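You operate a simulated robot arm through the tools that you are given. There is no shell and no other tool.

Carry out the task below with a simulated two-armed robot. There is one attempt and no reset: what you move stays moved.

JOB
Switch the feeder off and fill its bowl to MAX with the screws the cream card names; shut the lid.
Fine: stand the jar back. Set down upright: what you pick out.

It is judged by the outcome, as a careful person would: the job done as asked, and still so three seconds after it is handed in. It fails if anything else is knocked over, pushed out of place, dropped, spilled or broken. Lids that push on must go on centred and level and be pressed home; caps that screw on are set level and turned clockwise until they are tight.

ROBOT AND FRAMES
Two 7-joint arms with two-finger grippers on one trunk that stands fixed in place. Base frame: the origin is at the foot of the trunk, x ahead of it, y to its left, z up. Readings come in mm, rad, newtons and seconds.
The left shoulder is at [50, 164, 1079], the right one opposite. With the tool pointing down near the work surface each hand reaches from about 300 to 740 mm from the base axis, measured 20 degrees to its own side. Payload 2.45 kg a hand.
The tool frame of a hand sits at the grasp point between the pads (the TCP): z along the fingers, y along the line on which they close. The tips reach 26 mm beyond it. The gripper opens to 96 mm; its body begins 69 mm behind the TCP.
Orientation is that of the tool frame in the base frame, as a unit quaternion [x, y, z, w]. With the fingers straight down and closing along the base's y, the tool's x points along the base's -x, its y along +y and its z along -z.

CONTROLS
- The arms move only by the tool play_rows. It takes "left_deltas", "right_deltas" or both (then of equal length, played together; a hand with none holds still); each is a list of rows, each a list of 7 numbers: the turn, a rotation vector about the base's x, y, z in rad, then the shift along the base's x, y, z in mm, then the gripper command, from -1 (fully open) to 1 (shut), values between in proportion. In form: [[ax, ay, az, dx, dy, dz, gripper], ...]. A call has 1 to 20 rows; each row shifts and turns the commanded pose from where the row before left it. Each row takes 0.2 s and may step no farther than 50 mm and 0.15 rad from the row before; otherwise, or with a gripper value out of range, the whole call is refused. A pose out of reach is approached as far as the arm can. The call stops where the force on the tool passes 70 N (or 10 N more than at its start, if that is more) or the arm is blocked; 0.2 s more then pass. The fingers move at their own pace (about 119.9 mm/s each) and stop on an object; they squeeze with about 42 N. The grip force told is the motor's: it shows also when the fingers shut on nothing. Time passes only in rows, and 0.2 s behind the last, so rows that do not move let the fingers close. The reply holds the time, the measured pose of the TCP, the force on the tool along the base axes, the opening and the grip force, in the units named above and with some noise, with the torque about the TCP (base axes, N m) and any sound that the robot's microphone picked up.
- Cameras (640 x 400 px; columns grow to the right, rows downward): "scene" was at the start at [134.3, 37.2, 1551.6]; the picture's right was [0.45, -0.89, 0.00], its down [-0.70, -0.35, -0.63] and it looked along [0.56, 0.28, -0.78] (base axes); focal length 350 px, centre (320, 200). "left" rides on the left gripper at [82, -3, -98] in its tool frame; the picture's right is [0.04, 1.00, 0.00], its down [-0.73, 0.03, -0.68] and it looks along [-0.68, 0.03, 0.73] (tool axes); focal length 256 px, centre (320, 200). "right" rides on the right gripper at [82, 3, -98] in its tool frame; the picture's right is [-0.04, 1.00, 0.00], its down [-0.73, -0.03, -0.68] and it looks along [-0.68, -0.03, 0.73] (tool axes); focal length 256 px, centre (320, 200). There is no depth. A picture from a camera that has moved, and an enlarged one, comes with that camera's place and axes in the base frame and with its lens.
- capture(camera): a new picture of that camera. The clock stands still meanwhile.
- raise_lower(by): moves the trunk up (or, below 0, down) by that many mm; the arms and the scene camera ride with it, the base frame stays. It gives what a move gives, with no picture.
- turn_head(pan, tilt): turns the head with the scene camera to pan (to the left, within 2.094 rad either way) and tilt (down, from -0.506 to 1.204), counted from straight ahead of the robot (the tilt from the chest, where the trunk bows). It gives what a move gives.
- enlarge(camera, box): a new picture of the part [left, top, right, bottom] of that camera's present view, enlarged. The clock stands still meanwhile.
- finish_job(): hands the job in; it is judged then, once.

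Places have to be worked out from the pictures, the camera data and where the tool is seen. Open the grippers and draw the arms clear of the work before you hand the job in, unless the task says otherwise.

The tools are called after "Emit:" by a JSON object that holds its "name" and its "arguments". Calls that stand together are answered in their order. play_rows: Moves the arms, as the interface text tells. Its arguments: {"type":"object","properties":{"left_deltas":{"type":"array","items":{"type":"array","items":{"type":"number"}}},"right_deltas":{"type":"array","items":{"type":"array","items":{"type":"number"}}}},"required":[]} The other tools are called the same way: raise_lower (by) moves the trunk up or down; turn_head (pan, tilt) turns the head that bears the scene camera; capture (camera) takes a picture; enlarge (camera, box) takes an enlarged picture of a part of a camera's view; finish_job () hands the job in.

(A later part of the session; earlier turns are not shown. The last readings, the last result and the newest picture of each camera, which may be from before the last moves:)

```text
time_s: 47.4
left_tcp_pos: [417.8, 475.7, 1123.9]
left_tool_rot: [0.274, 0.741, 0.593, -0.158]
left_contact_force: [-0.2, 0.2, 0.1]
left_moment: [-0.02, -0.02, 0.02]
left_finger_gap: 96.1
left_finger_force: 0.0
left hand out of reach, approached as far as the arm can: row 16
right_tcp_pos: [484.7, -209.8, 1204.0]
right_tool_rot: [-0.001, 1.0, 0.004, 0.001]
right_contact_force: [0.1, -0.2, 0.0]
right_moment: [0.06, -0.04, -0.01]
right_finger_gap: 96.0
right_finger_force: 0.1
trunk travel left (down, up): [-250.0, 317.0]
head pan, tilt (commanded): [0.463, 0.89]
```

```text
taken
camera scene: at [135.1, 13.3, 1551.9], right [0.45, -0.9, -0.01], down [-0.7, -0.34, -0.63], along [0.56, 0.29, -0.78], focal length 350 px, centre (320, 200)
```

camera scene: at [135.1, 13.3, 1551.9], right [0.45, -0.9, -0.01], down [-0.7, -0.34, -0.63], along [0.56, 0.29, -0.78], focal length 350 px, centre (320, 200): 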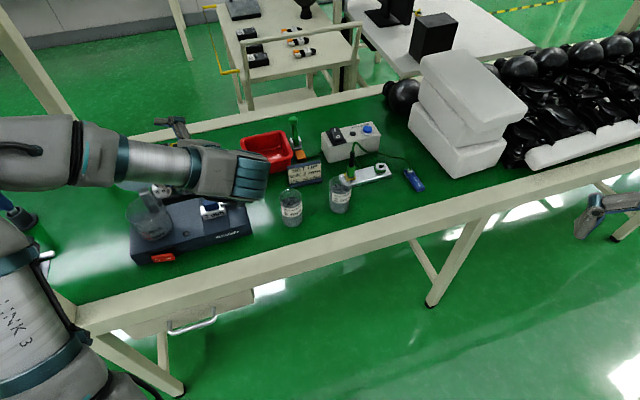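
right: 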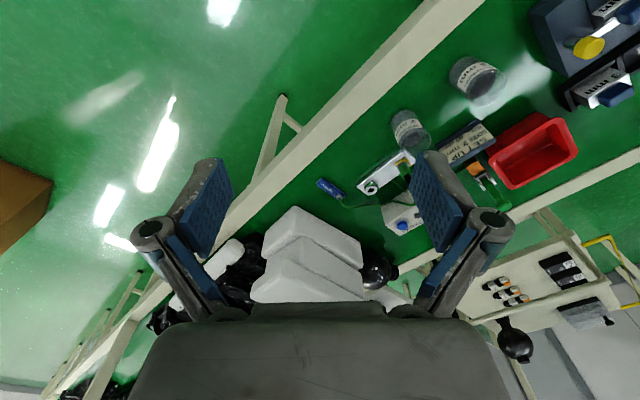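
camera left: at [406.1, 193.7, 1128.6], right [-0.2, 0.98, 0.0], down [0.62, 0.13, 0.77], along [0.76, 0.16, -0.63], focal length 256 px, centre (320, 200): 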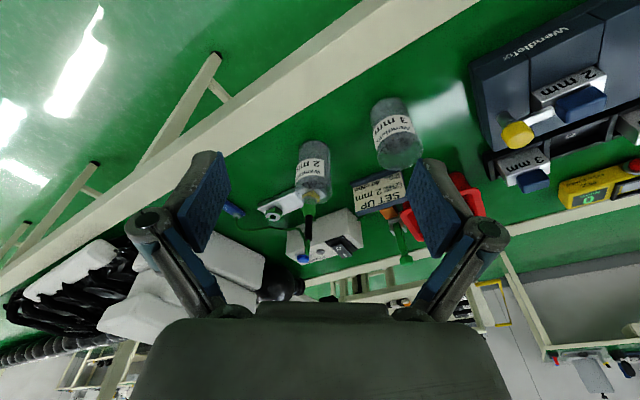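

The roll reaches about +125°, which gives enough tilt to pour. I unroll and then head for the jar.

Emit:
{"name": "play_rows", "arguments": {"left_deltas": [[-0.0136, -0.14, 0.0373, 0, 0, 0, -1], [-0.0136, -0.14, 0.0373, 0, 0, 0, -1], [-0.0136, -0.14, 0.0373, 0, 0, 0, -1], [-0.0136, -0.14, 0.0373, 0, 0, 0, -1], [-0.0136, -0.14, 0.0373, 0, 0, 0, -1], [-0.0136, -0.14, 0.0373, 0, 0, 0, -1], [-0.0136, -0.14, 0.0373, 0, 0, 0, -1], [-0.0136, -0.14, 0.0373, 0, 0, 0, -1], [-0.0136, -0.14, 0.0373, 0, 0, 0, -1], [-0.0136, -0.14, 0.0373, 0, 0, 0, -1], [-0.0136, -0.14, 0.0373, 0, 0, 0, -1], [-0.0136, -0.14, 0.0373, 0, 0, 0, -1], [-0.0136, -0.14, 0.0373, 0, 0, 0, -1], [-0.0136, -0.14, 0.0373, 0, 0, 0, -1], [-0.0136, -0.14, 0.0373, 0, 0, 0, -1]]}}

Emit:
{"name": "play_rows", "arguments": {"left_deltas": [[0, 0, -0.12, 15, -25, 0, -1], [0, 0, -0.12, 15, -25, 0, -1], [0, 0, -0.12, 15, -25, 0, -1], [0, 0, -0.12, 15, -25, -5, -1], [0, 0, -0.12, 15, -25, -5, -1], [0, 0, -0.12, 15, -25, -5, -1], [0, 0, -0.12, 15, -25, -5, -1], [0, 0, -0.12, 15, -25, -5, -1], [0, 0, -0.12, 15, -25, -5, -1]]}}

Emit:
{"name": "capture", "arguments": {"camera": "left"}}

Emit:
{"name": "capture", "arguments": {"camera": "scene"}}

```text
time_s: 50.6
left_tcp_pos: [419.1, 472.1, 1122.3]
left_tool_rot: [-0.532, 0.586, 0.411, 0.453]
left_contact_force: [0.2, 0.3, -0.4]
left_moment: [0.04, 0.0, 0.02]
left_finger_gap: 95.9
left_finger_force: 0.0
right_tcp_pos: [485.2, -215.3, 1205.2]
right_tool_rot: [0.001, 1.0, 0.006, 0.0]
right_contact_force: [-0.4, -0.4, -0.2]
right_moment: [0.0, 0.04, -0.01]
right_finger_gap: 95.9
right_finger_force: 0.1
trunk travel left (down, up): [-250.0, 317.0]
head pan, tilt (commanded): [0.463, 0.89]
```

```text
time_s: 52.6
left_tcp_pos: [554.3, 251.3, 1090.5]
left_tool_rot: [-0.153, 0.778, 0.122, 0.597]
left_contact_force: [-0.1, -0.2, -0.3]
left_moment: [0.01, 0.01, 0.02]
left_finger_gap: 96.2
left_finger_force: 0.1
right_tcp_pos: [487.2, -208.4, 1205.5]
right_tool_rot: [-0.001, 1.0, 0.003, -0.001]
right_contact_force: [0.0, -0.9, 0.3]
right_moment: [0.05, -0.01, 0.03]
right_finger_gap: 96.0
right_finger_force: 0.0
trunk travel left (down, up): [-250.0, 317.0]
head pan, tilt (commanded): [0.463, 0.89]
```

```text
taken
camera left: at [448.4, 205.2, 1036.1], right [-0.39, 0.92, -0.03], down [-0.44, -0.16, 0.88], along [0.81, 0.36, 0.47], focal length 256 px, centre (320, 200)
```

left: 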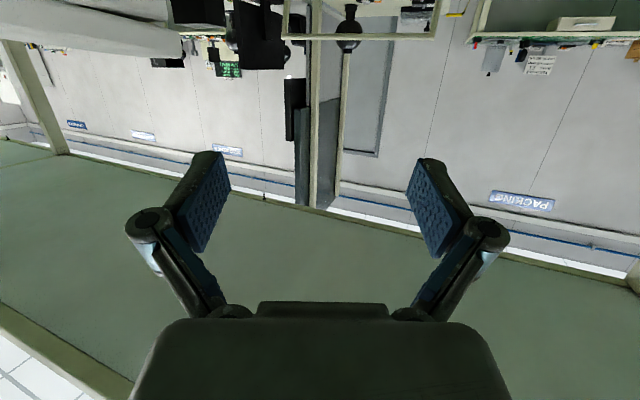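

```text
taken
camera scene: at [136.0, 19.0, 1551.8], right [0.45, -0.9, -0.01], down [-0.7, -0.34, -0.63], along [0.56, 0.29, -0.78], focal length 350 px, centre (320, 200)
```

scene: 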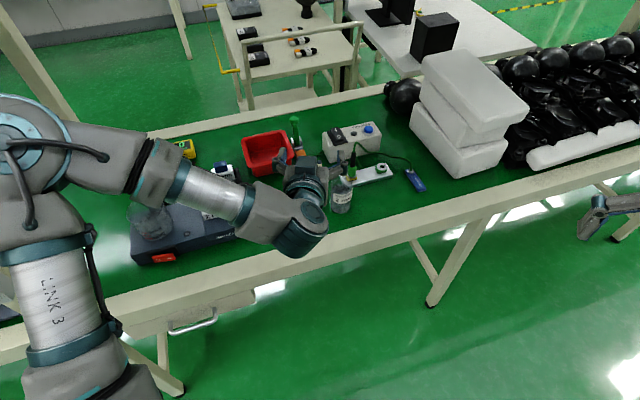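

I set the tilt to about 68° at heading 23° and move to a stand-off in front of the 2 mm jar, still high.

Emit:
{"name": "play_rows", "arguments": {"left_deltas": [[-0.0471, 0.1126, 0, 15, -12, -30, -1], [0, 0, 0, 15, -12, -40, -1], [0, 0, 0, 15, -10, -40, -1], [0, 0, 0, 5, -5, -20, -1], [0, 0, 0, 0, 0, 0, -1], [0, 0, 0, 0, 0, 0, -1]]}}

Emit:
{"name": "capture", "arguments": {"camera": "left"}}

Emit:
{"name": "enlarge", "arguments": {"camera": "scene", "box": [230, 130, 430, 260]}}

```text
time_s: 54.0
left_tcp_pos: [602.9, 215.7, 958.3]
left_tool_rot: [-0.161, 0.814, 0.109, 0.548]
left_contact_force: [0.0, -0.4, 0.5]
left_moment: [0.02, 0.02, 0.0]
left_finger_gap: 95.8
left_finger_force: 0.0
right_tcp_pos: [485.3, -206.9, 1206.2]
right_tool_rot: [-0.001, 1.0, 0.001, 0.0]
right_contact_force: [1.2, -0.3, -0.3]
right_moment: [0.03, 0.0, 0.01]
right_finger_gap: 96.2
right_finger_force: 0.1
trunk travel left (down, up): [-250.0, 317.0]
head pan, tilt (commanded): [0.463, 0.89]
```

```text
taken
camera left: at [492.3, 167.0, 919.7], right [-0.4, 0.92, -0.04], down [-0.34, -0.11, 0.94], along [0.85, 0.38, 0.35], focal length 256 px, centre (320, 200)
```

left: 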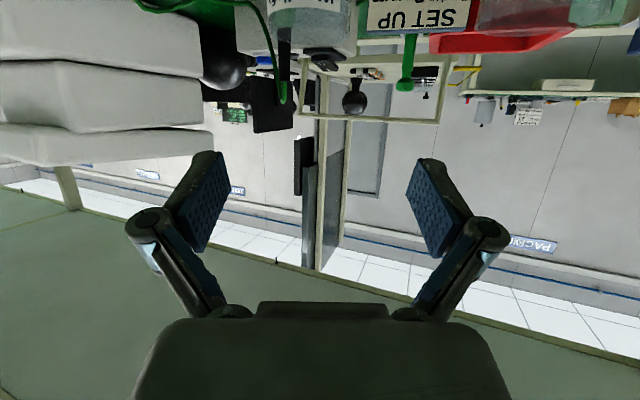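

```text
3.08 times, centred on (330, 195) of scene
camera zoom: at [136.2, 34.4, 1551.5], right [0.45, -0.89, 0.0], down [-0.7, -0.35, -0.63], along [0.56, 0.28, -0.78], focal length 1076 px, centre (289, 215)
```

zoom: 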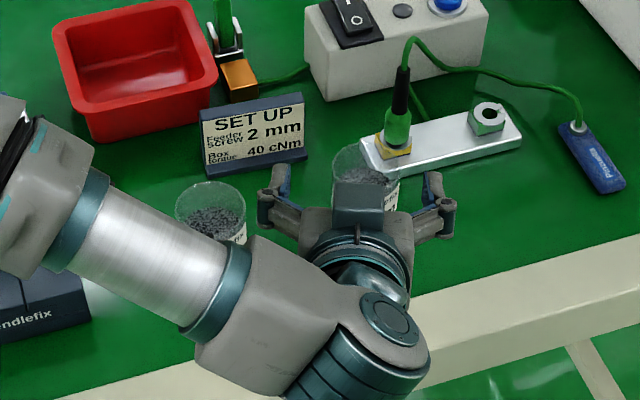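

The fingers flank the jar's line of approach, and the forearm clears the 3 mm jar by about 100 mm horizontally. I lower to just above jar-top height and check alignment again.

Emit:
{"name": "play_rows", "arguments": {"left_deltas": [[0, 0, 0, 0, 0, -25, -1], [0, 0, 0, 0, 0, -25, -1], [0, 0, 0, 0, 0, -20, -1], [0, 0, 0, 0, 0, 0, -1], [0, 0, 0, 0, 0, 0, -1]]}}

Emit:
{"name": "capture", "arguments": {"camera": "left"}}

Emit:
{"name": "enlarge", "arguments": {"camera": "scene", "box": [230, 130, 430, 260]}}

```text
time_s: 55.2
left_tcp_pos: [600.6, 220.8, 893.4]
left_tool_rot: [-0.161, 0.814, 0.109, 0.547]
left_contact_force: [-0.3, -1.1, -0.9]
left_moment: [-0.04, 0.03, 0.0]
left_finger_gap: 95.9
left_finger_force: 0.0
left hand out of reach, approached as far as the arm can: row 3
right_tcp_pos: [485.5, -207.2, 1205.6]
right_tool_rot: [0.001, 1.0, 0.003, 0.0]
right_contact_force: [0.2, 0.2, -0.5]
right_moment: [-0.01, -0.01, 0.01]
right_finger_gap: 95.9
right_finger_force: 0.1
trunk travel left (down, up): [-250.0, 317.0]
head pan, tilt (commanded): [0.463, 0.89]
```

```text
taken
camera left: at [490.8, 171.5, 853.2], right [-0.4, 0.92, -0.04], down [-0.34, -0.11, 0.94], along [0.85, 0.38, 0.35], focal length 256 px, centre (320, 200)
```

left: 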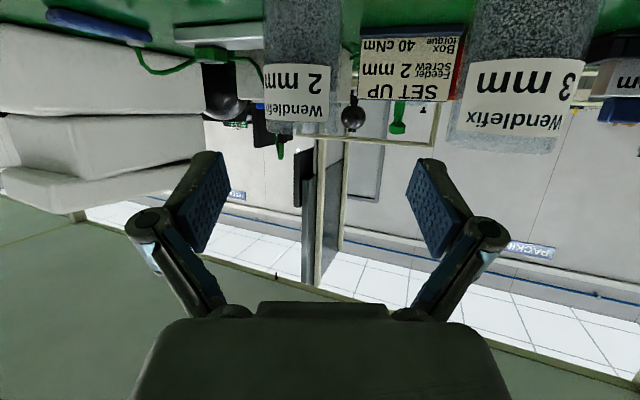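

```text
3.08 times, centred on (330, 195) of scene
camera zoom: at [136.4, 24.6, 1551.7], right [0.45, -0.9, -0.01], down [-0.7, -0.34, -0.63], along [0.56, 0.28, -0.78], focal length 1076 px, centre (289, 215)
```

zoom: 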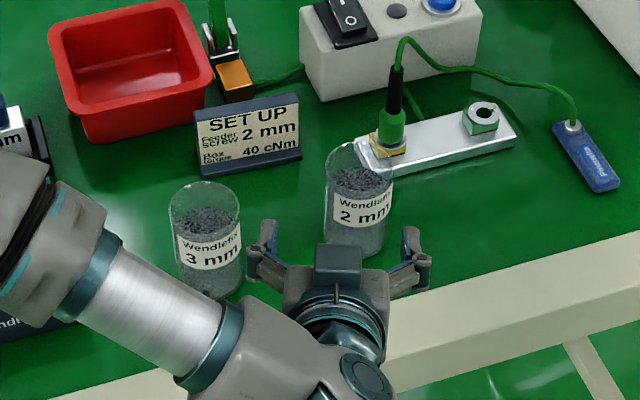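

Lowering further from this posture hits a joint limit, so I will use the trunk for the last part. First a zoom to check the jar's bearing and size.

Emit:
{"name": "enlarge", "arguments": {"camera": "left", "box": [230, 0, 410, 160]}}

```text
2.50 times, centred on (320, 80) of left
camera zoom: at [490.8, 171.5, 853.2], right [-0.4, 0.92, -0.04], down [-0.34, -0.11, 0.94], along [0.85, 0.38, 0.35], focal length 640 px, centre (320, 500)
```

zoom: 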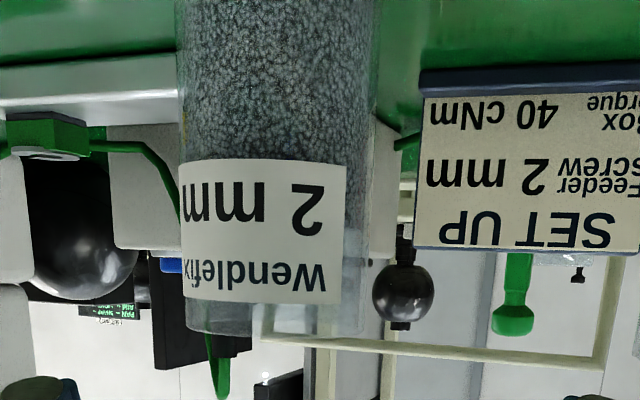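

The jar radius is about 29 mm, its centre is at about (693, 245), its top at z≈875 and the screws reach z≈845. The tool line passes 13 mm left of it, so I shift right by that much, then lower with the trunk.

Emit:
{"name": "play_rows", "arguments": {"left_deltas": [[0, 0, 0, 5, -12, 0, -1], [0, 0, 0, 0, 0, 0, -1]]}}

Emit:
{"name": "raise_lower", "arguments": {"by": -42}}

Emit:
{"name": "play_rows", "arguments": {"left_deltas": [[0, 0, 0, 0, 0, 0, -1], [0, 0, 0, 0, 0, 0, -1], [0, 0, 0, 0, 0, 0, -1]]}}

Emit:
{"name": "capture", "arguments": {"camera": "left"}}

Emit:
{"name": "enlarge", "arguments": {"camera": "scene", "box": [230, 130, 430, 260]}}

```text
time_s: 55.8
left_tcp_pos: [603.3, 215.7, 898.5]
left_tool_rot: [-0.162, 0.814, 0.11, 0.547]
left_contact_force: [0.9, -1.3, -0.3]
left_moment: [-0.01, -0.03, 0.07]
left_finger_gap: 96.1
left_finger_force: 0.2
left hand out of reach, approached as far as the arm can: row 1
right_tcp_pos: [485.8, -206.8, 1206.6]
right_tool_rot: [0.001, 1.0, 0.002, 0.0]
right_contact_force: [-0.4, 0.0, -0.8]
right_moment: [0.06, -0.02, -0.02]
right_finger_gap: 96.0
right_finger_force: 0.1
trunk travel left (down, up): [-250.0, 317.0]
head pan, tilt (commanded): [0.463, 0.89]
```

```text
time_s: 56.7
left_tcp_pos: [603.6, 215.9, 857.3]
left_tool_rot: [-0.162, 0.813, 0.109, 0.549]
left_contact_force: [-1.0, 0.5, 0.6]
left_moment: [0.0, 0.02, 0.03]
left_finger_gap: 96.2
left_finger_force: 0.1
right_tcp_pos: [482.5, -206.3, 1165.7]
right_tool_rot: [0.0, 1.0, 0.002, 0.002]
right_contact_force: [0.1, 0.1, 0.6]
right_moment: [-0.03, -0.05, 0.0]
right_finger_gap: 95.9
right_finger_force: 0.0
trunk travel left (down, up): [-208.0, 359.0]
head pan, tilt (commanded): [0.463, 0.89]
```

```text
time_s: 57.5
left_tcp_pos: [605.7, 219.0, 855.2]
left_tool_rot: [-0.162, 0.813, 0.109, 0.548]
left_contact_force: [-0.3, -0.7, 0.4]
left_moment: [0.01, 0.03, -0.01]
left_finger_gap: 95.9
left_finger_force: 0.0
right_tcp_pos: [485.3, -202.7, 1164.8]
right_tool_rot: [-0.001, 1.0, 0.001, -0.001]
right_contact_force: [0.2, -0.3, 0.3]
right_moment: [-0.01, 0.0, 0.01]
right_finger_gap: 96.1
right_finger_force: 0.0
trunk travel left (down, up): [-208.0, 359.0]
head pan, tilt (commanded): [0.463, 0.89]
```

```text
taken
camera left: at [493.5, 170.1, 816.3], right [-0.4, 0.92, -0.04], down [-0.34, -0.11, 0.94], along [0.85, 0.38, 0.35], focal length 256 px, centre (320, 200)
```

left: 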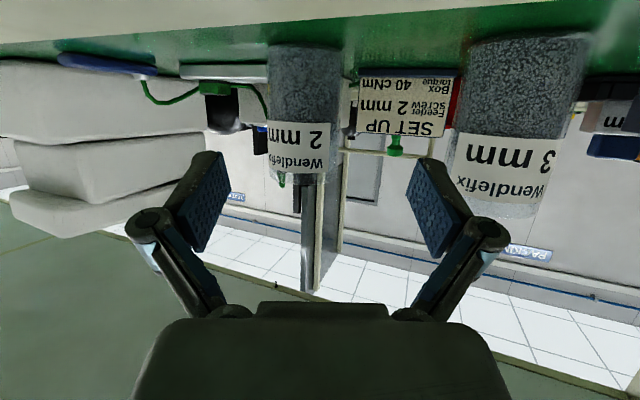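

```text
3.08 times, centred on (330, 195) of scene
camera zoom: at [170.2, 33.3, 1507.0], right [0.45, -0.89, 0.0], down [-0.7, -0.35, -0.63], along [0.56, 0.28, -0.78], focal length 1076 px, centre (289, 215)
```

zoom: 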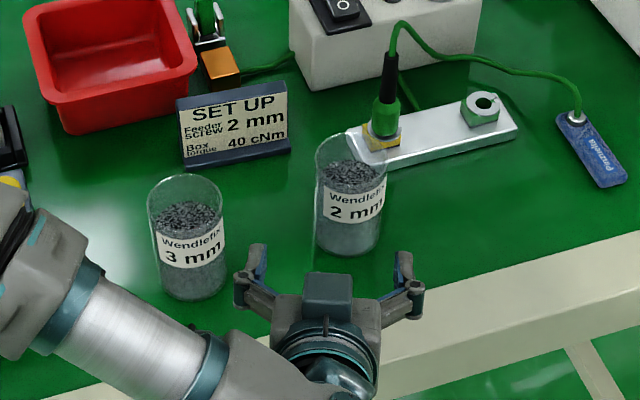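

The jar is still 13 mm right of the tool line, since the arm could not shift sideways when retracted. I advance 36 mm while shifting over, stopping before the fingertips reach the jar.

Emit:
{"name": "play_rows", "arguments": {"left_deltas": [[0, 0, 0, 19.1, 0.9, -2, -1], [0, 0, 0, 19.1, 0.9, -2, -1], [0, 0, 0, 0, 0, 0, -1], [0, 0, 0, 0, 0, 0, -1]]}}

Emit:
{"name": "capture", "arguments": {"camera": "left"}}

Emit:
{"name": "enlarge", "arguments": {"camera": "scene", "box": [230, 130, 430, 260]}}

```text
time_s: 58.5
left_tcp_pos: [641.6, 221.1, 851.7]
left_tool_rot: [-0.163, 0.814, 0.109, 0.547]
left_contact_force: [0.4, -0.6, -1.0]
left_moment: [0.01, 0.0, -0.01]
left_finger_gap: 96.0
left_finger_force: 0.1
right_tcp_pos: [485.6, -203.7, 1165.2]
right_tool_rot: [0.0, 1.0, 0.0, 0.0]
right_contact_force: [0.0, -0.8, -0.2]
right_moment: [0.01, -0.01, 0.0]
right_finger_gap: 95.9
right_finger_force: 0.1
trunk travel left (down, up): [-208.0, 359.0]
head pan, tilt (commanded): [0.463, 0.89]
```

```text
taken
camera left: at [531.4, 171.6, 812.8], right [-0.4, 0.92, -0.04], down [-0.34, -0.11, 0.94], along [0.85, 0.38, 0.35], focal length 256 px, centre (320, 200)
```

left: 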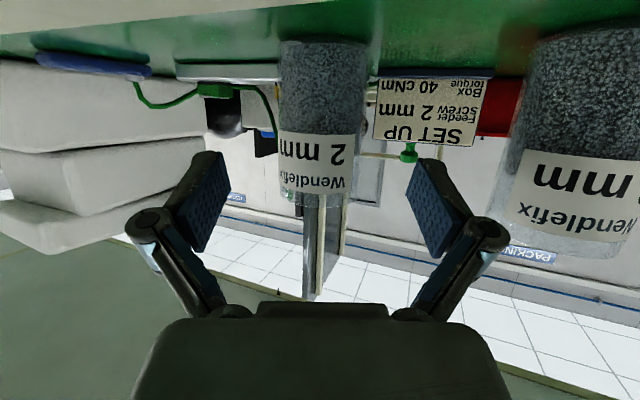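

```text
3.08 times, centred on (330, 195) of scene
camera zoom: at [170.4, 32.7, 1507.0], right [0.45, -0.89, 0.0], down [-0.7, -0.35, -0.63], along [0.56, 0.28, -0.78], focal length 1076 px, centre (289, 215)
```

zoom: 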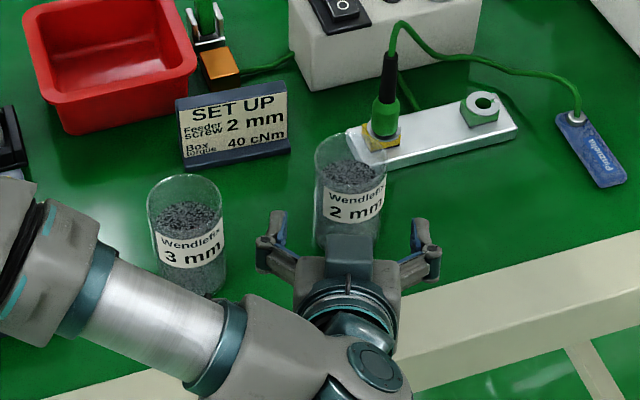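

The jar is now centred within 2 mm and 57 mm ahead. I advance the rest of the way around it and look before closing.

Emit:
{"name": "play_rows", "arguments": {"left_deltas": [[0, 0, 0, 17.2, 8.0, 0, -1], [0, 0, 0, 17.2, 8.0, 0, -1], [0, 0, 0, 17.2, 8.0, 0, -1], [0, 0, 0, 0, 0, 0, -1], [0, 0, 0, 0, 0, 0, -1]]}}

Emit:
{"name": "capture", "arguments": {"camera": "left"}}

Emit:
{"name": "enlarge", "arguments": {"camera": "scene", "box": [230, 130, 430, 260]}}

```text
time_s: 59.7
left_tcp_pos: [693.3, 247.9, 851.9]
left_tool_rot: [-0.162, 0.814, 0.109, 0.547]
left_contact_force: [-0.5, -0.2, -0.4]
left_moment: [-0.01, 0.01, 0.0]
left_finger_gap: 96.1
left_finger_force: 0.1
left hand out of reach, approached as far as the arm can: row 3
right_tcp_pos: [484.7, -203.0, 1164.7]
right_tool_rot: [0.0, 1.0, 0.0, 0.0]
right_contact_force: [0.3, 0.0, -0.5]
right_moment: [-0.03, -0.02, 0.0]
right_finger_gap: 96.1
right_finger_force: 0.1
trunk travel left (down, up): [-208.0, 359.0]
head pan, tilt (commanded): [0.463, 0.89]
```

```text
taken
camera left: at [581.1, 198.8, 814.1], right [-0.4, 0.92, -0.04], down [-0.34, -0.11, 0.94], along [0.85, 0.38, 0.35], focal length 256 px, centre (320, 200)
```

left: 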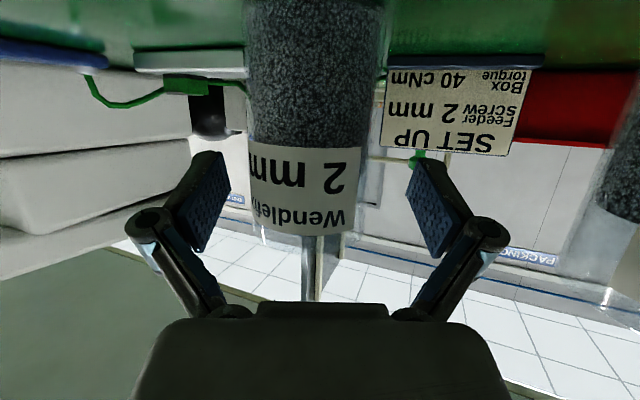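

```text
3.08 times, centred on (330, 195) of scene
camera zoom: at [170.4, 32.8, 1507.0], right [0.45, -0.89, 0.0], down [-0.7, -0.35, -0.63], along [0.56, 0.28, -0.78], focal length 1076 px, centre (289, 215)
```

zoom: 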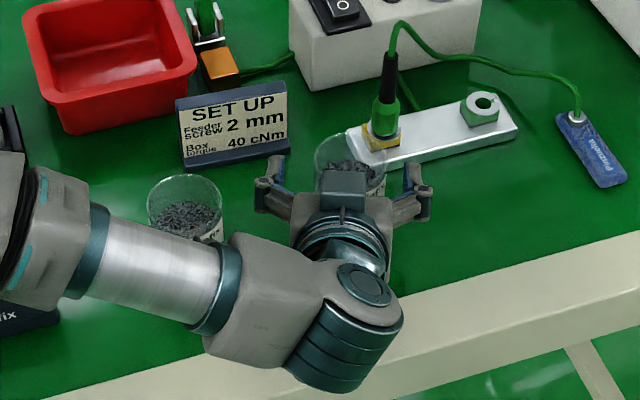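

The jar is between the pads. I trim sideways 3 mm and close on it.

Emit:
{"name": "play_rows", "arguments": {"left_deltas": [[0, 0, 0, 1.1, -2.8, 0, -1], [0, 0, 0, 0, 0, 0, -0.5], [0, 0, 0, 0, 0, 0, -0.1], [0, 0, 0, 0, 0, 0, 0.5], [0, 0, 0, 0, 0, 0, 1], [0, 0, 0, 0, 0, 0, 1]]}}

Emit:
{"name": "capture", "arguments": {"camera": "left"}}

```text
time_s: 61.1
left_tcp_pos: [691.7, 244.3, 855.2]
left_tool_rot: [-0.162, 0.814, 0.109, 0.548]
left_contact_force: [0.6, -4.4, 2.0]
left_moment: [-0.17, -0.1, -0.06]
left_finger_gap: 54.3
left_finger_force: 42.5
right_tcp_pos: [484.6, -204.4, 1165.9]
right_tool_rot: [0.0, 1.0, 0.001, 0.0]
right_contact_force: [0.3, -0.8, 0.8]
right_moment: [0.02, -0.02, 0.0]
right_finger_gap: 95.8
right_finger_force: 0.1
trunk travel left (down, up): [-208.0, 359.0]
head pan, tilt (commanded): [0.463, 0.89]
```

```text
taken
camera left: at [580.9, 196.8, 815.8], right [-0.4, 0.92, -0.04], down [-0.34, -0.11, 0.94], along [0.85, 0.38, 0.35], focal length 256 px, centre (320, 200)
```

left: 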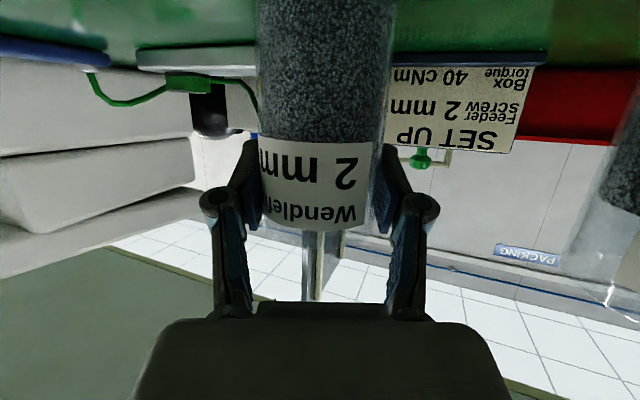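

The jar is gripped, with a gap of 54 mm. I lift it slowly and check the load.

Emit:
{"name": "play_rows", "arguments": {"left_deltas": [[0, 0, 0, 0, 0, 8, 1], [0, 0, 0, 0, 0, 12, 1], [0, 0, 0, 0, 0, 20, 1], [0, 0, 0, 0, 0, 20, 1], [0, 0, 0, 0, 0, 20, 1], [0, 0, 0, 0, 0, 20, 1], [0, 0, 0, 0, 0, 20, 1], [0, 0, 0, 0, 0, 20, 1]]}}

Emit:
{"name": "capture", "arguments": {"camera": "left"}}

Emit:
{"name": "capture", "arguments": {"camera": "scene"}}

```text
time_s: 62.9
left_tcp_pos: [693.0, 243.1, 992.9]
left_tool_rot: [-0.162, 0.814, 0.109, 0.547]
left_contact_force: [0.4, 0.1, -2.9]
left_moment: [0.03, -0.04, 0.0]
left_finger_gap: 54.4
left_finger_force: 41.9
right_tcp_pos: [484.5, -202.3, 1165.4]
right_tool_rot: [0.0, 1.0, 0.001, 0.001]
right_contact_force: [0.7, 0.0, -0.3]
right_moment: [-0.01, -0.01, 0.0]
right_finger_gap: 96.0
right_finger_force: 0.0
trunk travel left (down, up): [-208.0, 359.0]
head pan, tilt (commanded): [0.463, 0.89]
```

```text
taken
camera left: at [582.5, 195.4, 953.8], right [-0.4, 0.92, -0.04], down [-0.34, -0.11, 0.94], along [0.85, 0.38, 0.35], focal length 256 px, centre (320, 200)
```

left: 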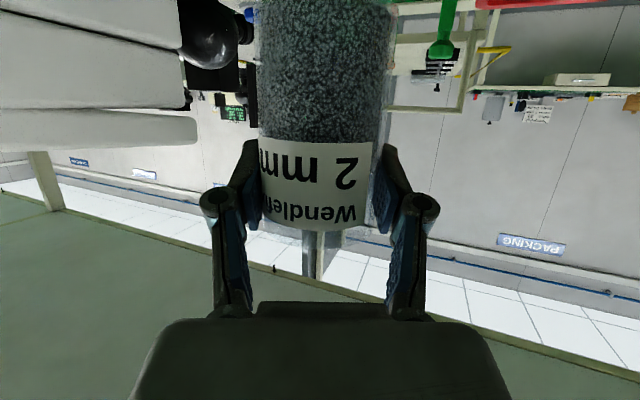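

```text
taken
camera scene: at [170.2, 32.8, 1507.0], right [0.45, -0.89, 0.0], down [-0.7, -0.35, -0.63], along [0.56, 0.28, -0.78], focal length 350 px, centre (320, 200)
```

scene: 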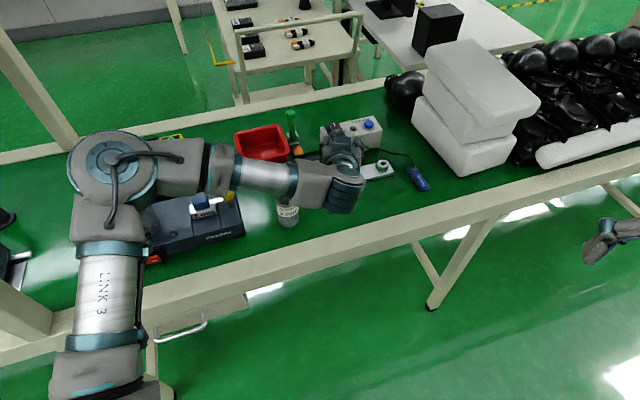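

The jar weighs about 0.3 kg and is steady and upright. I carry it high across to the feeder while turning the heading toward 84°.

Emit:
{"name": "play_rows", "arguments": {"left_deltas": [[0, 0, 0.075, -20, 24, 5, 1], [0, 0, 0.075, -22, 26, 5, 1], [0, 0, 0.075, -22, 26, 5, 1], [0, 0, 0.075, -22, 26, 5, 1], [0, 0, 0.075, -22, 26, 5, 1], [0, 0, 0.075, -22, 26, 5, 1], [0, 0, 0.075, -22, 26, 5, 1], [0, 0, 0.075, -22, 26, 5, 1]]}}

Emit:
{"name": "capture", "arguments": {"camera": "scene"}}

```text
time_s: 64.7
left_tcp_pos: [518.7, 452.4, 1031.8]
left_tool_rot: [-0.396, 0.729, 0.265, 0.491]
left_contact_force: [0.2, 0.2, -3.9]
left_moment: [-0.02, 0.0, 0.02]
left_finger_gap: 54.3
left_finger_force: 42.1
right_tcp_pos: [483.7, -201.5, 1165.8]
right_tool_rot: [0.0, 1.0, 0.0, 0.0]
right_contact_force: [-0.5, -0.2, -0.5]
right_moment: [0.05, -0.01, 0.01]
right_finger_gap: 96.1
right_finger_force: 0.1
trunk travel left (down, up): [-208.0, 359.0]
head pan, tilt (commanded): [0.463, 0.89]
```

```text
taken
camera scene: at [168.7, 35.2, 1507.1], right [0.45, -0.89, 0.0], down [-0.7, -0.35, -0.63], along [0.56, 0.28, -0.78], focal length 350 px, centre (320, 200)
```

scene: 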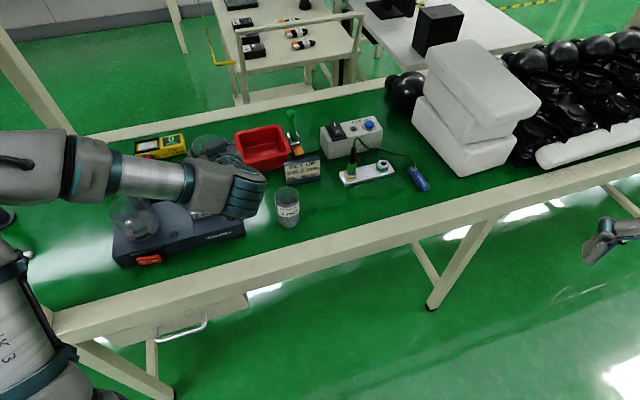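

The carry is going well. I continue to just in front of the bowl, finishing the turn to about 84°.

Emit:
{"name": "play_rows", "arguments": {"left_deltas": [[0, 0, 0.08, -25, 22, 3, 1], [0, 0, 0.08, -25, 22, 3, 1], [0, 0, 0.08, -25, 22, 3, 1], [0, 0, 0.08, -25, 22, 3, 1], [0, 0, 0.08, -25, 22, 3, 1], [0, 0, 0.08, -25, 22, 3, 1], [0, 0, 0, 0, 0, 0, 1]]}}

Emit:
{"name": "capture", "arguments": {"camera": "scene"}}

Emit:
{"name": "capture", "arguments": {"camera": "left"}}

```text
time_s: 66.3
left_tcp_pos: [371.0, 583.4, 1050.2]
left_tool_rot: [-0.558, 0.614, 0.376, 0.413]
left_contact_force: [0.5, 0.7, -2.9]
left_moment: [-0.01, 0.0, 0.0]
left_finger_gap: 54.5
left_finger_force: 42.0
right_tcp_pos: [484.4, -201.6, 1164.2]
right_tool_rot: [0.0, 1.0, 0.001, 0.0]
right_contact_force: [-0.6, -0.3, -0.2]
right_moment: [0.0, -0.01, -0.01]
right_finger_gap: 96.1
right_finger_force: 0.1
trunk travel left (down, up): [-208.0, 359.0]
head pan, tilt (commanded): [0.463, 0.89]
```

```text
taken
camera scene: at [169.3, 35.5, 1507.0], right [0.45, -0.89, 0.0], down [-0.7, -0.35, -0.63], along [0.56, 0.28, -0.78], focal length 350 px, centre (320, 200)
```

scene: 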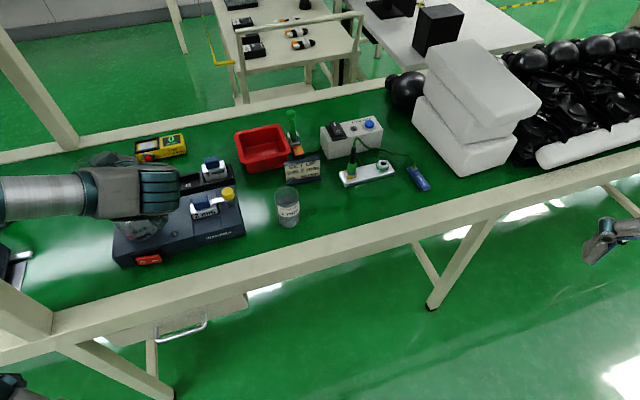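

```text
taken
camera left: at [362.1, 462.6, 1011.5], right [-1.0, 0.08, -0.04], down [-0.06, -0.35, 0.94], along [0.06, 0.93, 0.35], focal length 256 px, centre (320, 200)
```

left: 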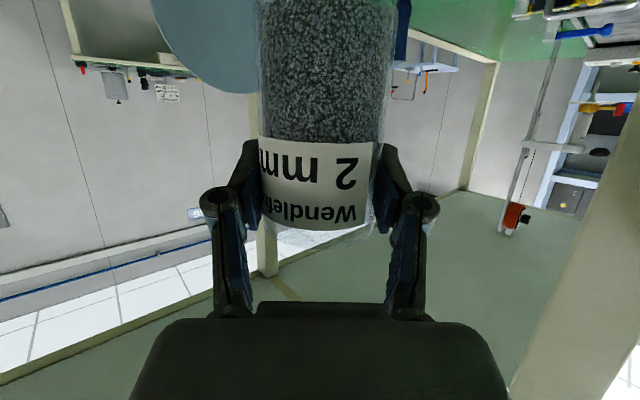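

I'm just short of the bowl with the lid standing clear ahead. I set tilt to 75°, move over to the pouring spot at about (372, 624), and start the roll to 45°, where nothing should flow yet.

Emit:
{"name": "play_rows", "arguments": {"left_deltas": [[0.1215, -0.0115, 0, 0, 10, -10, 1], [0, 0, 0, 0.5, 15, -20, 1], [0, 0, 0, 0.5, 15, -20, 1], [0, 0, 0, 0, 0, -15, 1], [0, 0, 0, 0, 0, 0, 1]]}}

Emit:
{"name": "capture", "arguments": {"camera": "left"}}

Emit:
{"name": "enlarge", "arguments": {"camera": "scene", "box": [60, 110, 260, 280]}}

```text
time_s: 67.5
left_tcp_pos: [370.5, 623.5, 986.6]
left_tool_rot: [-0.533, 0.588, 0.408, 0.451]
left_contact_force: [-1.0, -0.3, -3.4]
left_moment: [0.0, -0.02, -0.02]
left_finger_gap: 54.2
left_finger_force: 41.6
right_tcp_pos: [483.6, -202.2, 1165.2]
right_tool_rot: [0.0, 1.0, 0.001, 0.0]
right_contact_force: [-0.2, 1.1, 0.2]
right_moment: [0.04, 0.01, -0.02]
right_finger_gap: 96.0
right_finger_force: 0.1
trunk travel left (down, up): [-208.0, 359.0]
head pan, tilt (commanded): [0.463, 0.89]
```

```text
taken
camera left: at [362.3, 508.2, 932.3], right [-1.0, 0.09, -0.04], down [-0.07, -0.46, 0.89], along [0.06, 0.88, 0.46], focal length 256 px, centre (320, 200)
```

left: 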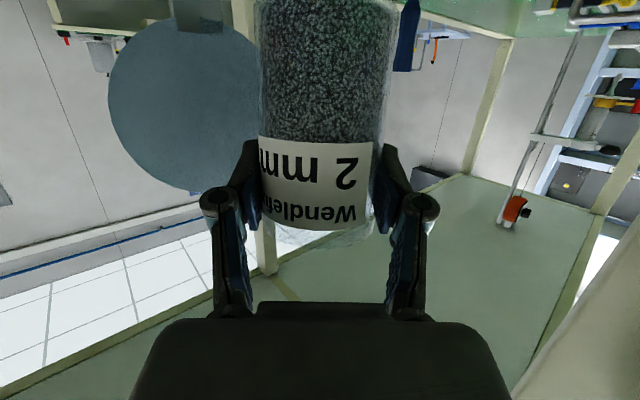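

```text
2.35 times, centred on (160, 195) of scene
camera zoom: at [168.6, 35.5, 1507.1], right [0.45, -0.89, 0.0], down [-0.7, -0.35, -0.63], along [0.56, 0.28, -0.78], focal length 822 px, centre (696, 212)
```

zoom: 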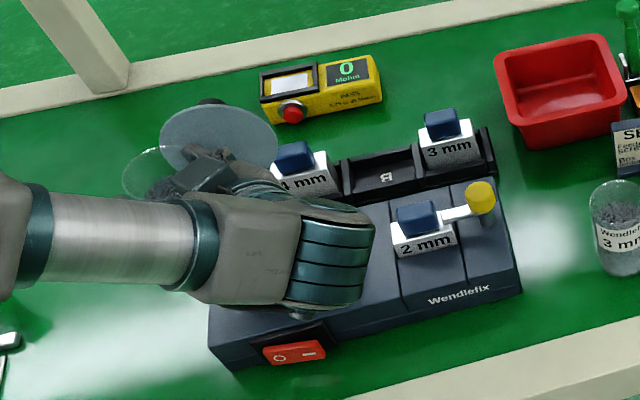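

Everything is clear. I roll 40° and check the left camera's view of the bowl.

Emit:
{"name": "play_rows", "arguments": {"left_deltas": [[0.01336, 0.1345, -0.0363, 0, 0, -1, 1], [0.01336, 0.1345, -0.0363, 0, 0, -1, 1], [0.01336, 0.1345, -0.0363, 0, 0, -1, 1], [0.01336, 0.1345, -0.0363, 0, 0, -1, 1], [0.01336, 0.1345, -0.0363, 0, 0, -1, 1]]}}

Emit:
{"name": "capture", "arguments": {"camera": "left"}}

Emit:
{"name": "enlarge", "arguments": {"camera": "scene", "box": [60, 110, 260, 280]}}

```text
time_s: 68.7
left_tcp_pos: [370.0, 623.7, 981.1]
left_tool_rot: [-0.298, 0.736, 0.539, 0.282]
left_contact_force: [0.3, -0.4, -2.7]
left_moment: [-0.03, -0.06, 0.02]
left_finger_gap: 54.3
left_finger_force: 41.8
right_tcp_pos: [485.3, -201.6, 1164.7]
right_tool_rot: [-0.001, 1.0, 0.0, 0.0]
right_contact_force: [0.0, -0.1, -0.1]
right_moment: [0.01, -0.03, 0.02]
right_finger_gap: 95.8
right_finger_force: 0.0
trunk travel left (down, up): [-208.0, 359.0]
head pan, tilt (commanded): [0.463, 0.89]
```

```text
taken
camera left: at [310.1, 518.3, 943.1], right [-0.77, 0.24, 0.59], down [0.4, -0.55, 0.74], along [0.5, 0.8, 0.33], focal length 256 px, centre (320, 200)
```

left: 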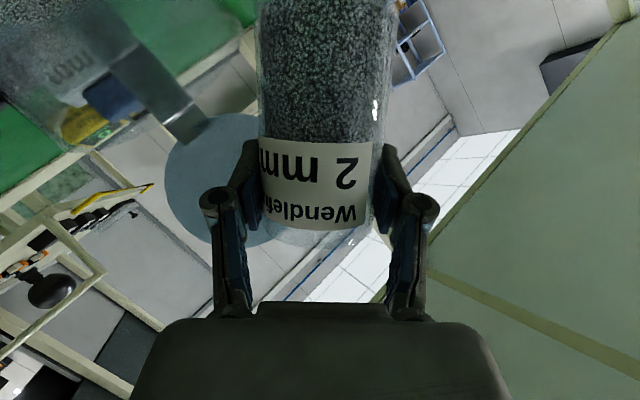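

```text
2.35 times, centred on (160, 195) of scene
camera zoom: at [169.4, 35.1, 1507.0], right [0.45, -0.89, 0.0], down [-0.7, -0.35, -0.63], along [0.56, 0.28, -0.78], focal length 822 px, centre (696, 212)
```

zoom: 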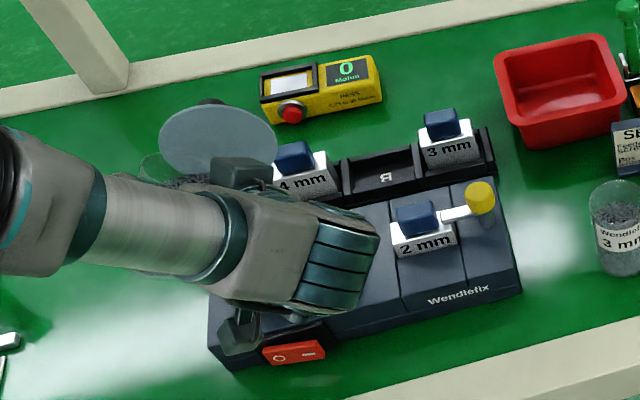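

I can see the bowl at the upper left of the hand view. I zoom there to judge where the jar mouth is relative to it.

Emit:
{"name": "enlarge", "arguments": {"camera": "left", "box": [0, 0, 400, 260]}}

```text
1.54 times, centred on (200, 130) of left
camera zoom: at [310.1, 518.3, 943.1], right [-0.77, 0.24, 0.59], down [0.4, -0.55, 0.74], along [0.5, 0.8, 0.33], focal length 394 px, centre (505, 308)
```

zoom: 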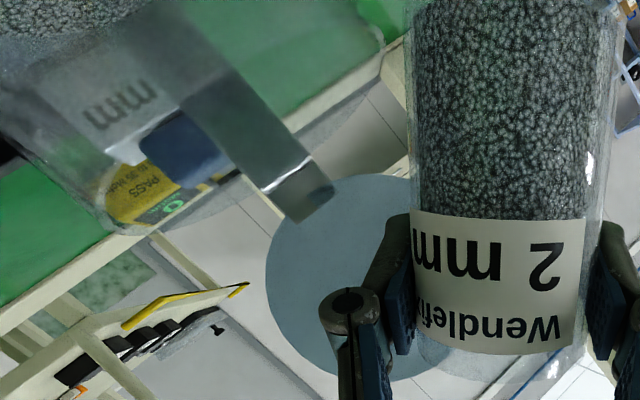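

Bowl and hinge appear where predicted, so the mouth will swing over the bowl's centre. I roll on to about 72°.

Emit:
{"name": "play_rows", "arguments": {"left_deltas": [[0.01336, 0.1345, -0.0363, 0, 0, -1, 1], [0.01336, 0.1345, -0.0363, 0, 0, -1, 1], [0.01336, 0.1345, -0.0363, 0, 0, -1, 1], [0.01336, 0.1345, -0.0363, 0, 0, -1, 1]]}}

Emit:
{"name": "capture", "arguments": {"camera": "left"}}

Emit:
{"name": "enlarge", "arguments": {"camera": "scene", "box": [60, 110, 260, 280]}}

```text
time_s: 69.7
left_tcp_pos: [371.0, 623.5, 976.3]
left_tool_rot: [-0.083, 0.789, 0.596, 0.123]
left_contact_force: [0.5, -1.0, -2.5]
left_moment: [-0.04, -0.08, 0.0]
left_finger_gap: 54.1
left_finger_force: 41.8
right_tcp_pos: [484.0, -201.2, 1164.1]
right_tool_rot: [0.0, 1.0, 0.001, 0.001]
right_contact_force: [0.2, 0.2, 0.1]
right_moment: [-0.01, 0.01, -0.02]
right_finger_gap: 96.2
right_finger_force: 0.0
trunk travel left (down, up): [-208.0, 359.0]
head pan, tilt (commanded): [0.463, 0.89]
```

```text
taken
camera left: at [284.6, 530.4, 974.2], right [-0.31, 0.28, 0.91], down [0.63, -0.66, 0.42], along [0.71, 0.7, 0.03], focal length 256 px, centre (320, 200)
```

left: 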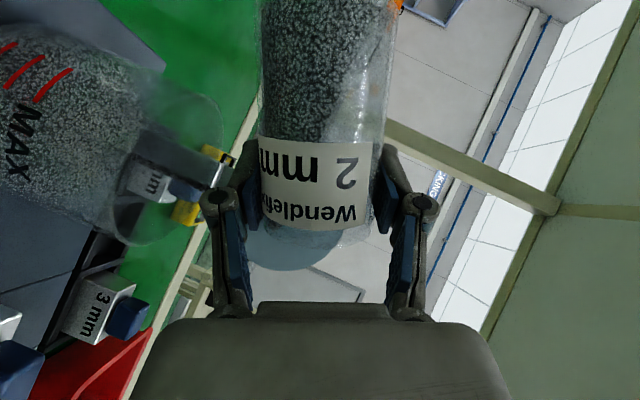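

```text
2.35 times, centred on (160, 195) of scene
camera zoom: at [169.3, 35.3, 1507.0], right [0.45, -0.89, 0.0], down [-0.7, -0.35, -0.63], along [0.56, 0.28, -0.78], focal length 822 px, centre (696, 212)
```

zoom: 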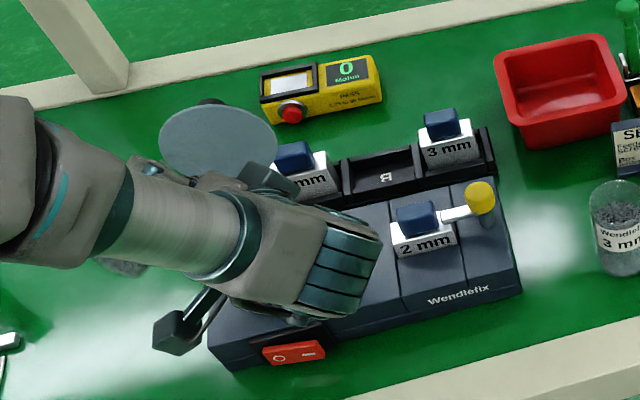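

The level marks are now in view. Screws may already have flowed, so I zoom in on the bowl.

Emit:
{"name": "enlarge", "arguments": {"camera": "left", "box": [0, 0, 270, 260]}}

Emit:
{"name": "enlarge", "arguments": {"camera": "left", "box": [200, 0, 420, 280]}}

```text
1.54 times, centred on (135, 130) of left
camera zoom: at [284.6, 530.4, 974.2], right [-0.31, 0.28, 0.91], down [0.63, -0.66, 0.42], along [0.71, 0.7, 0.03], focal length 394 px, centre (605, 308)
```

zoom: 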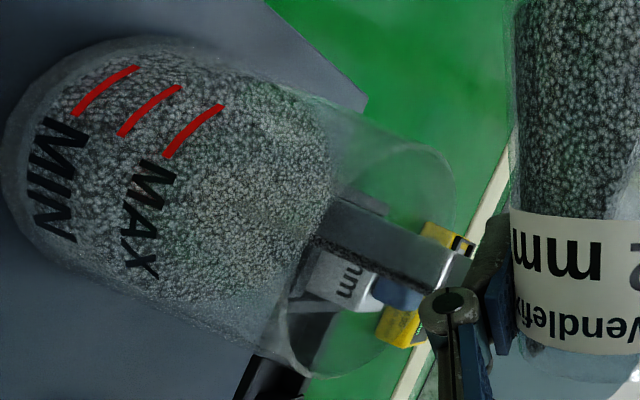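

```text
1.43 times, centred on (310, 140) of left
camera zoom: at [284.6, 530.4, 974.2], right [-0.31, 0.28, 0.91], down [0.63, -0.66, 0.42], along [0.71, 0.7, 0.03], focal length 366 px, centre (334, 286)
```

zoom: 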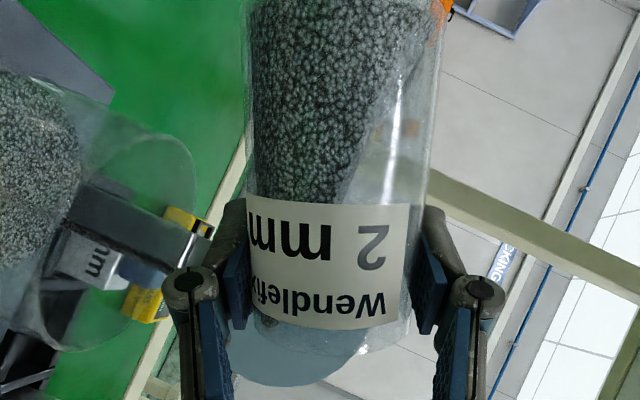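

The camera geometry predicts the MAX and MIN marks correctly, at z 869 and 847. The screws' far edge suggests a level near z≈853. I zoom tighter on the marks to see the near-wall level.

Emit:
{"name": "enlarge", "arguments": {"camera": "left", "box": [0, 10, 150, 190]}}

```text
2.22 times, centred on (75, 100) of left
camera zoom: at [284.6, 530.4, 974.2], right [-0.31, 0.28, 0.91], down [0.63, -0.66, 0.42], along [0.71, 0.7, 0.03], focal length 569 px, centre (864, 422)
```

zoom: 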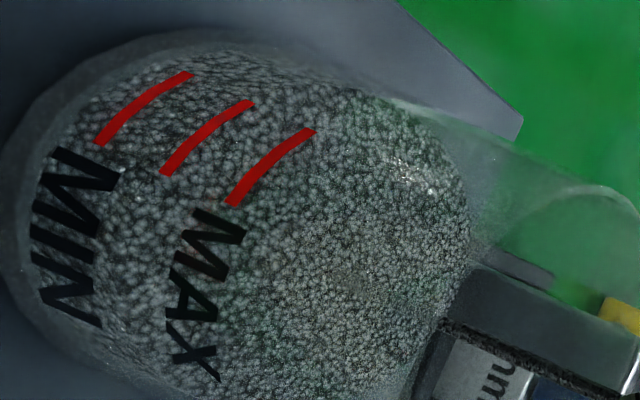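

No clear boundary shows on the near wall. I wait a moment without moving to see whether screws are flowing at this angle.

Emit:
{"name": "play_rows", "arguments": {"left_deltas": [[0, 0, 0, 0, 0, 0, 1], [0, 0, 0, 0, 0, 0, 1], [0, 0, 0, 0, 0, 0, 1]]}}

Emit:
{"name": "enlarge", "arguments": {"camera": "left", "box": [0, 0, 270, 260]}}

Emit:
{"name": "enlarge", "arguments": {"camera": "left", "box": [200, 0, 420, 280]}}

```text
time_s: 70.5
left_tcp_pos: [370.5, 623.3, 976.9]
left_tool_rot: [-0.083, 0.789, 0.596, 0.123]
left_contact_force: [-0.2, -0.2, -3.7]
left_moment: [-0.04, -0.09, 0.02]
left_finger_gap: 53.9
left_finger_force: 42.0
right_tcp_pos: [485.8, -201.9, 1164.6]
right_tool_rot: [0.0, 1.0, 0.001, 0.0]
right_contact_force: [-0.1, -0.2, -0.2]
right_moment: [0.0, -0.03, -0.04]
right_finger_gap: 96.2
right_finger_force: 0.0
trunk travel left (down, up): [-208.0, 359.0]
head pan, tilt (commanded): [0.463, 0.89]
```

```text
1.54 times, centred on (135, 130) of left
camera zoom: at [284.6, 530.3, 974.1], right [-0.32, 0.28, 0.91], down [0.63, -0.66, 0.42], along [0.71, 0.7, 0.04], focal length 394 px, centre (605, 308)
```

zoom: 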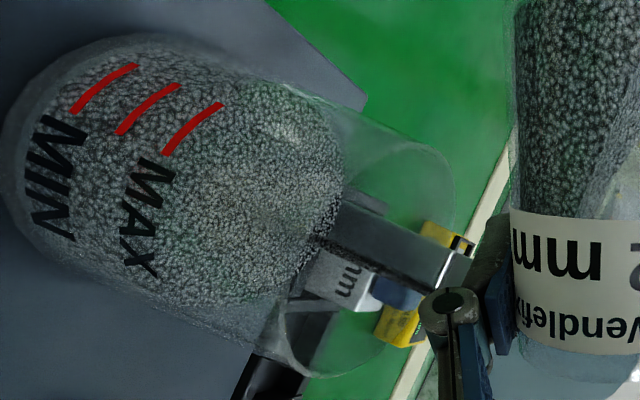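

```text
1.43 times, centred on (310, 140) of left
camera zoom: at [284.6, 530.3, 974.1], right [-0.32, 0.28, 0.91], down [0.63, -0.66, 0.42], along [0.71, 0.7, 0.04], focal length 366 px, centre (334, 286)
```

zoom: 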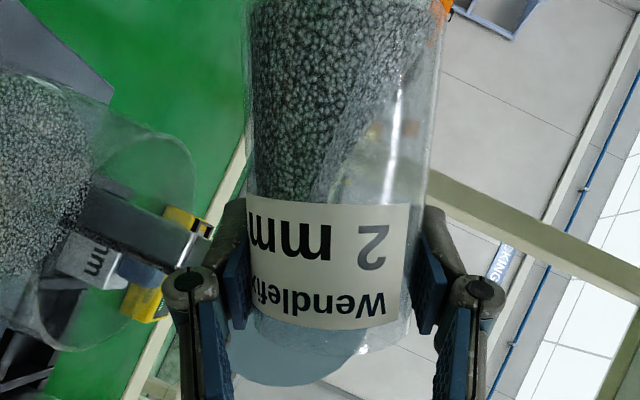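

Screws are flowing steadily, and the far edge has risen to about z≈859 against MAX at 869. I let it run a little longer in short steps.

Emit:
{"name": "play_rows", "arguments": {"left_deltas": [[0, 0, 0, 0, 0, 0, 1], [0, 0, 0, 0, 0, 0, 1], [0, 0, 0, 0, 0, 0, 1]]}}

Emit:
{"name": "enlarge", "arguments": {"camera": "left", "box": [0, 0, 270, 260]}}

Emit:
{"name": "enlarge", "arguments": {"camera": "left", "box": [200, 0, 420, 280]}}

```text
time_s: 71.3
left_tcp_pos: [370.8, 623.4, 977.0]
left_tool_rot: [-0.084, 0.789, 0.596, 0.123]
left_contact_force: [0.1, 0.0, -2.4]
left_moment: [-0.04, -0.08, 0.02]
left_finger_gap: 54.4
left_finger_force: 42.0
right_tcp_pos: [483.7, -203.0, 1164.3]
right_tool_rot: [0.0, 1.0, 0.001, 0.0]
right_contact_force: [0.0, 0.1, 0.5]
right_moment: [-0.03, -0.01, -0.02]
right_finger_gap: 96.3
right_finger_force: 0.1
trunk travel left (down, up): [-208.0, 359.0]
head pan, tilt (commanded): [0.463, 0.89]
```

```text
1.54 times, centred on (135, 130) of left
camera zoom: at [284.6, 530.3, 974.1], right [-0.32, 0.28, 0.91], down [0.63, -0.65, 0.42], along [0.71, 0.7, 0.03], focal length 394 px, centre (605, 308)
```

zoom: 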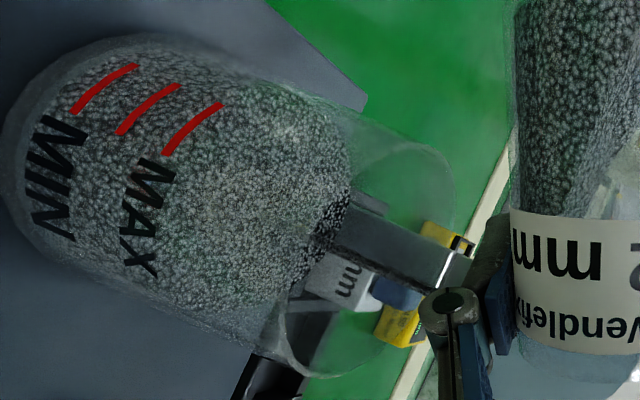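

```text
1.43 times, centred on (310, 140) of left
camera zoom: at [284.6, 530.3, 974.1], right [-0.32, 0.28, 0.91], down [0.63, -0.65, 0.42], along [0.71, 0.7, 0.03], focal length 366 px, centre (334, 286)
```

zoom: 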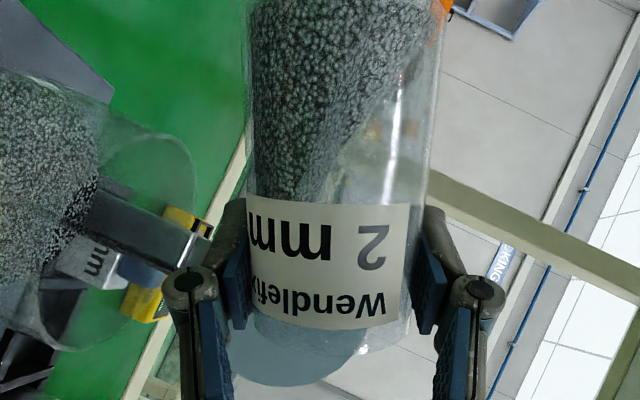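

The level is now about 863 with slow flow. I wait in another short step.

Emit:
{"name": "play_rows", "arguments": {"left_deltas": [[0, 0, 0, 0, 0, 0, 1], [0, 0, 0, 0, 0, 0, 1]]}}

Emit:
{"name": "enlarge", "arguments": {"camera": "left", "box": [0, 0, 270, 260]}}

```text
time_s: 71.9
left_tcp_pos: [370.5, 624.3, 976.3]
left_tool_rot: [-0.084, 0.789, 0.596, 0.123]
left_contact_force: [0.1, 0.9, -2.5]
left_moment: [-0.04, -0.07, -0.03]
left_finger_gap: 54.2
left_finger_force: 41.7
right_tcp_pos: [484.7, -202.0, 1164.2]
right_tool_rot: [0.0, 1.0, 0.0, 0.0]
right_contact_force: [-0.7, -0.8, 0.0]
right_moment: [0.0, 0.01, 0.01]
right_finger_gap: 96.0
right_finger_force: 0.0
trunk travel left (down, up): [-208.0, 359.0]
head pan, tilt (commanded): [0.463, 0.89]
```

```text
1.54 times, centred on (135, 130) of left
camera zoom: at [284.6, 530.3, 974.1], right [-0.32, 0.28, 0.91], down [0.63, -0.65, 0.42], along [0.71, 0.7, 0.03], focal length 394 px, centre (605, 308)
```

zoom: 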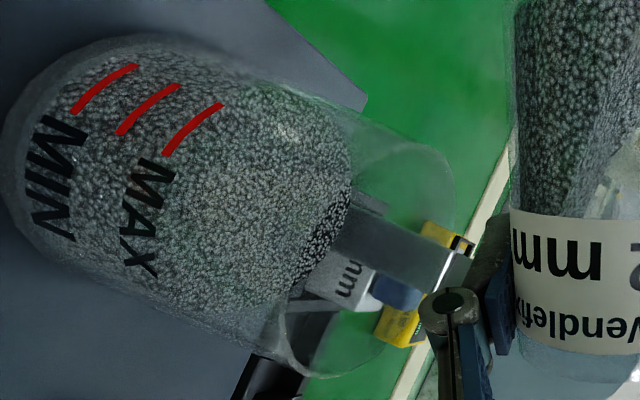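

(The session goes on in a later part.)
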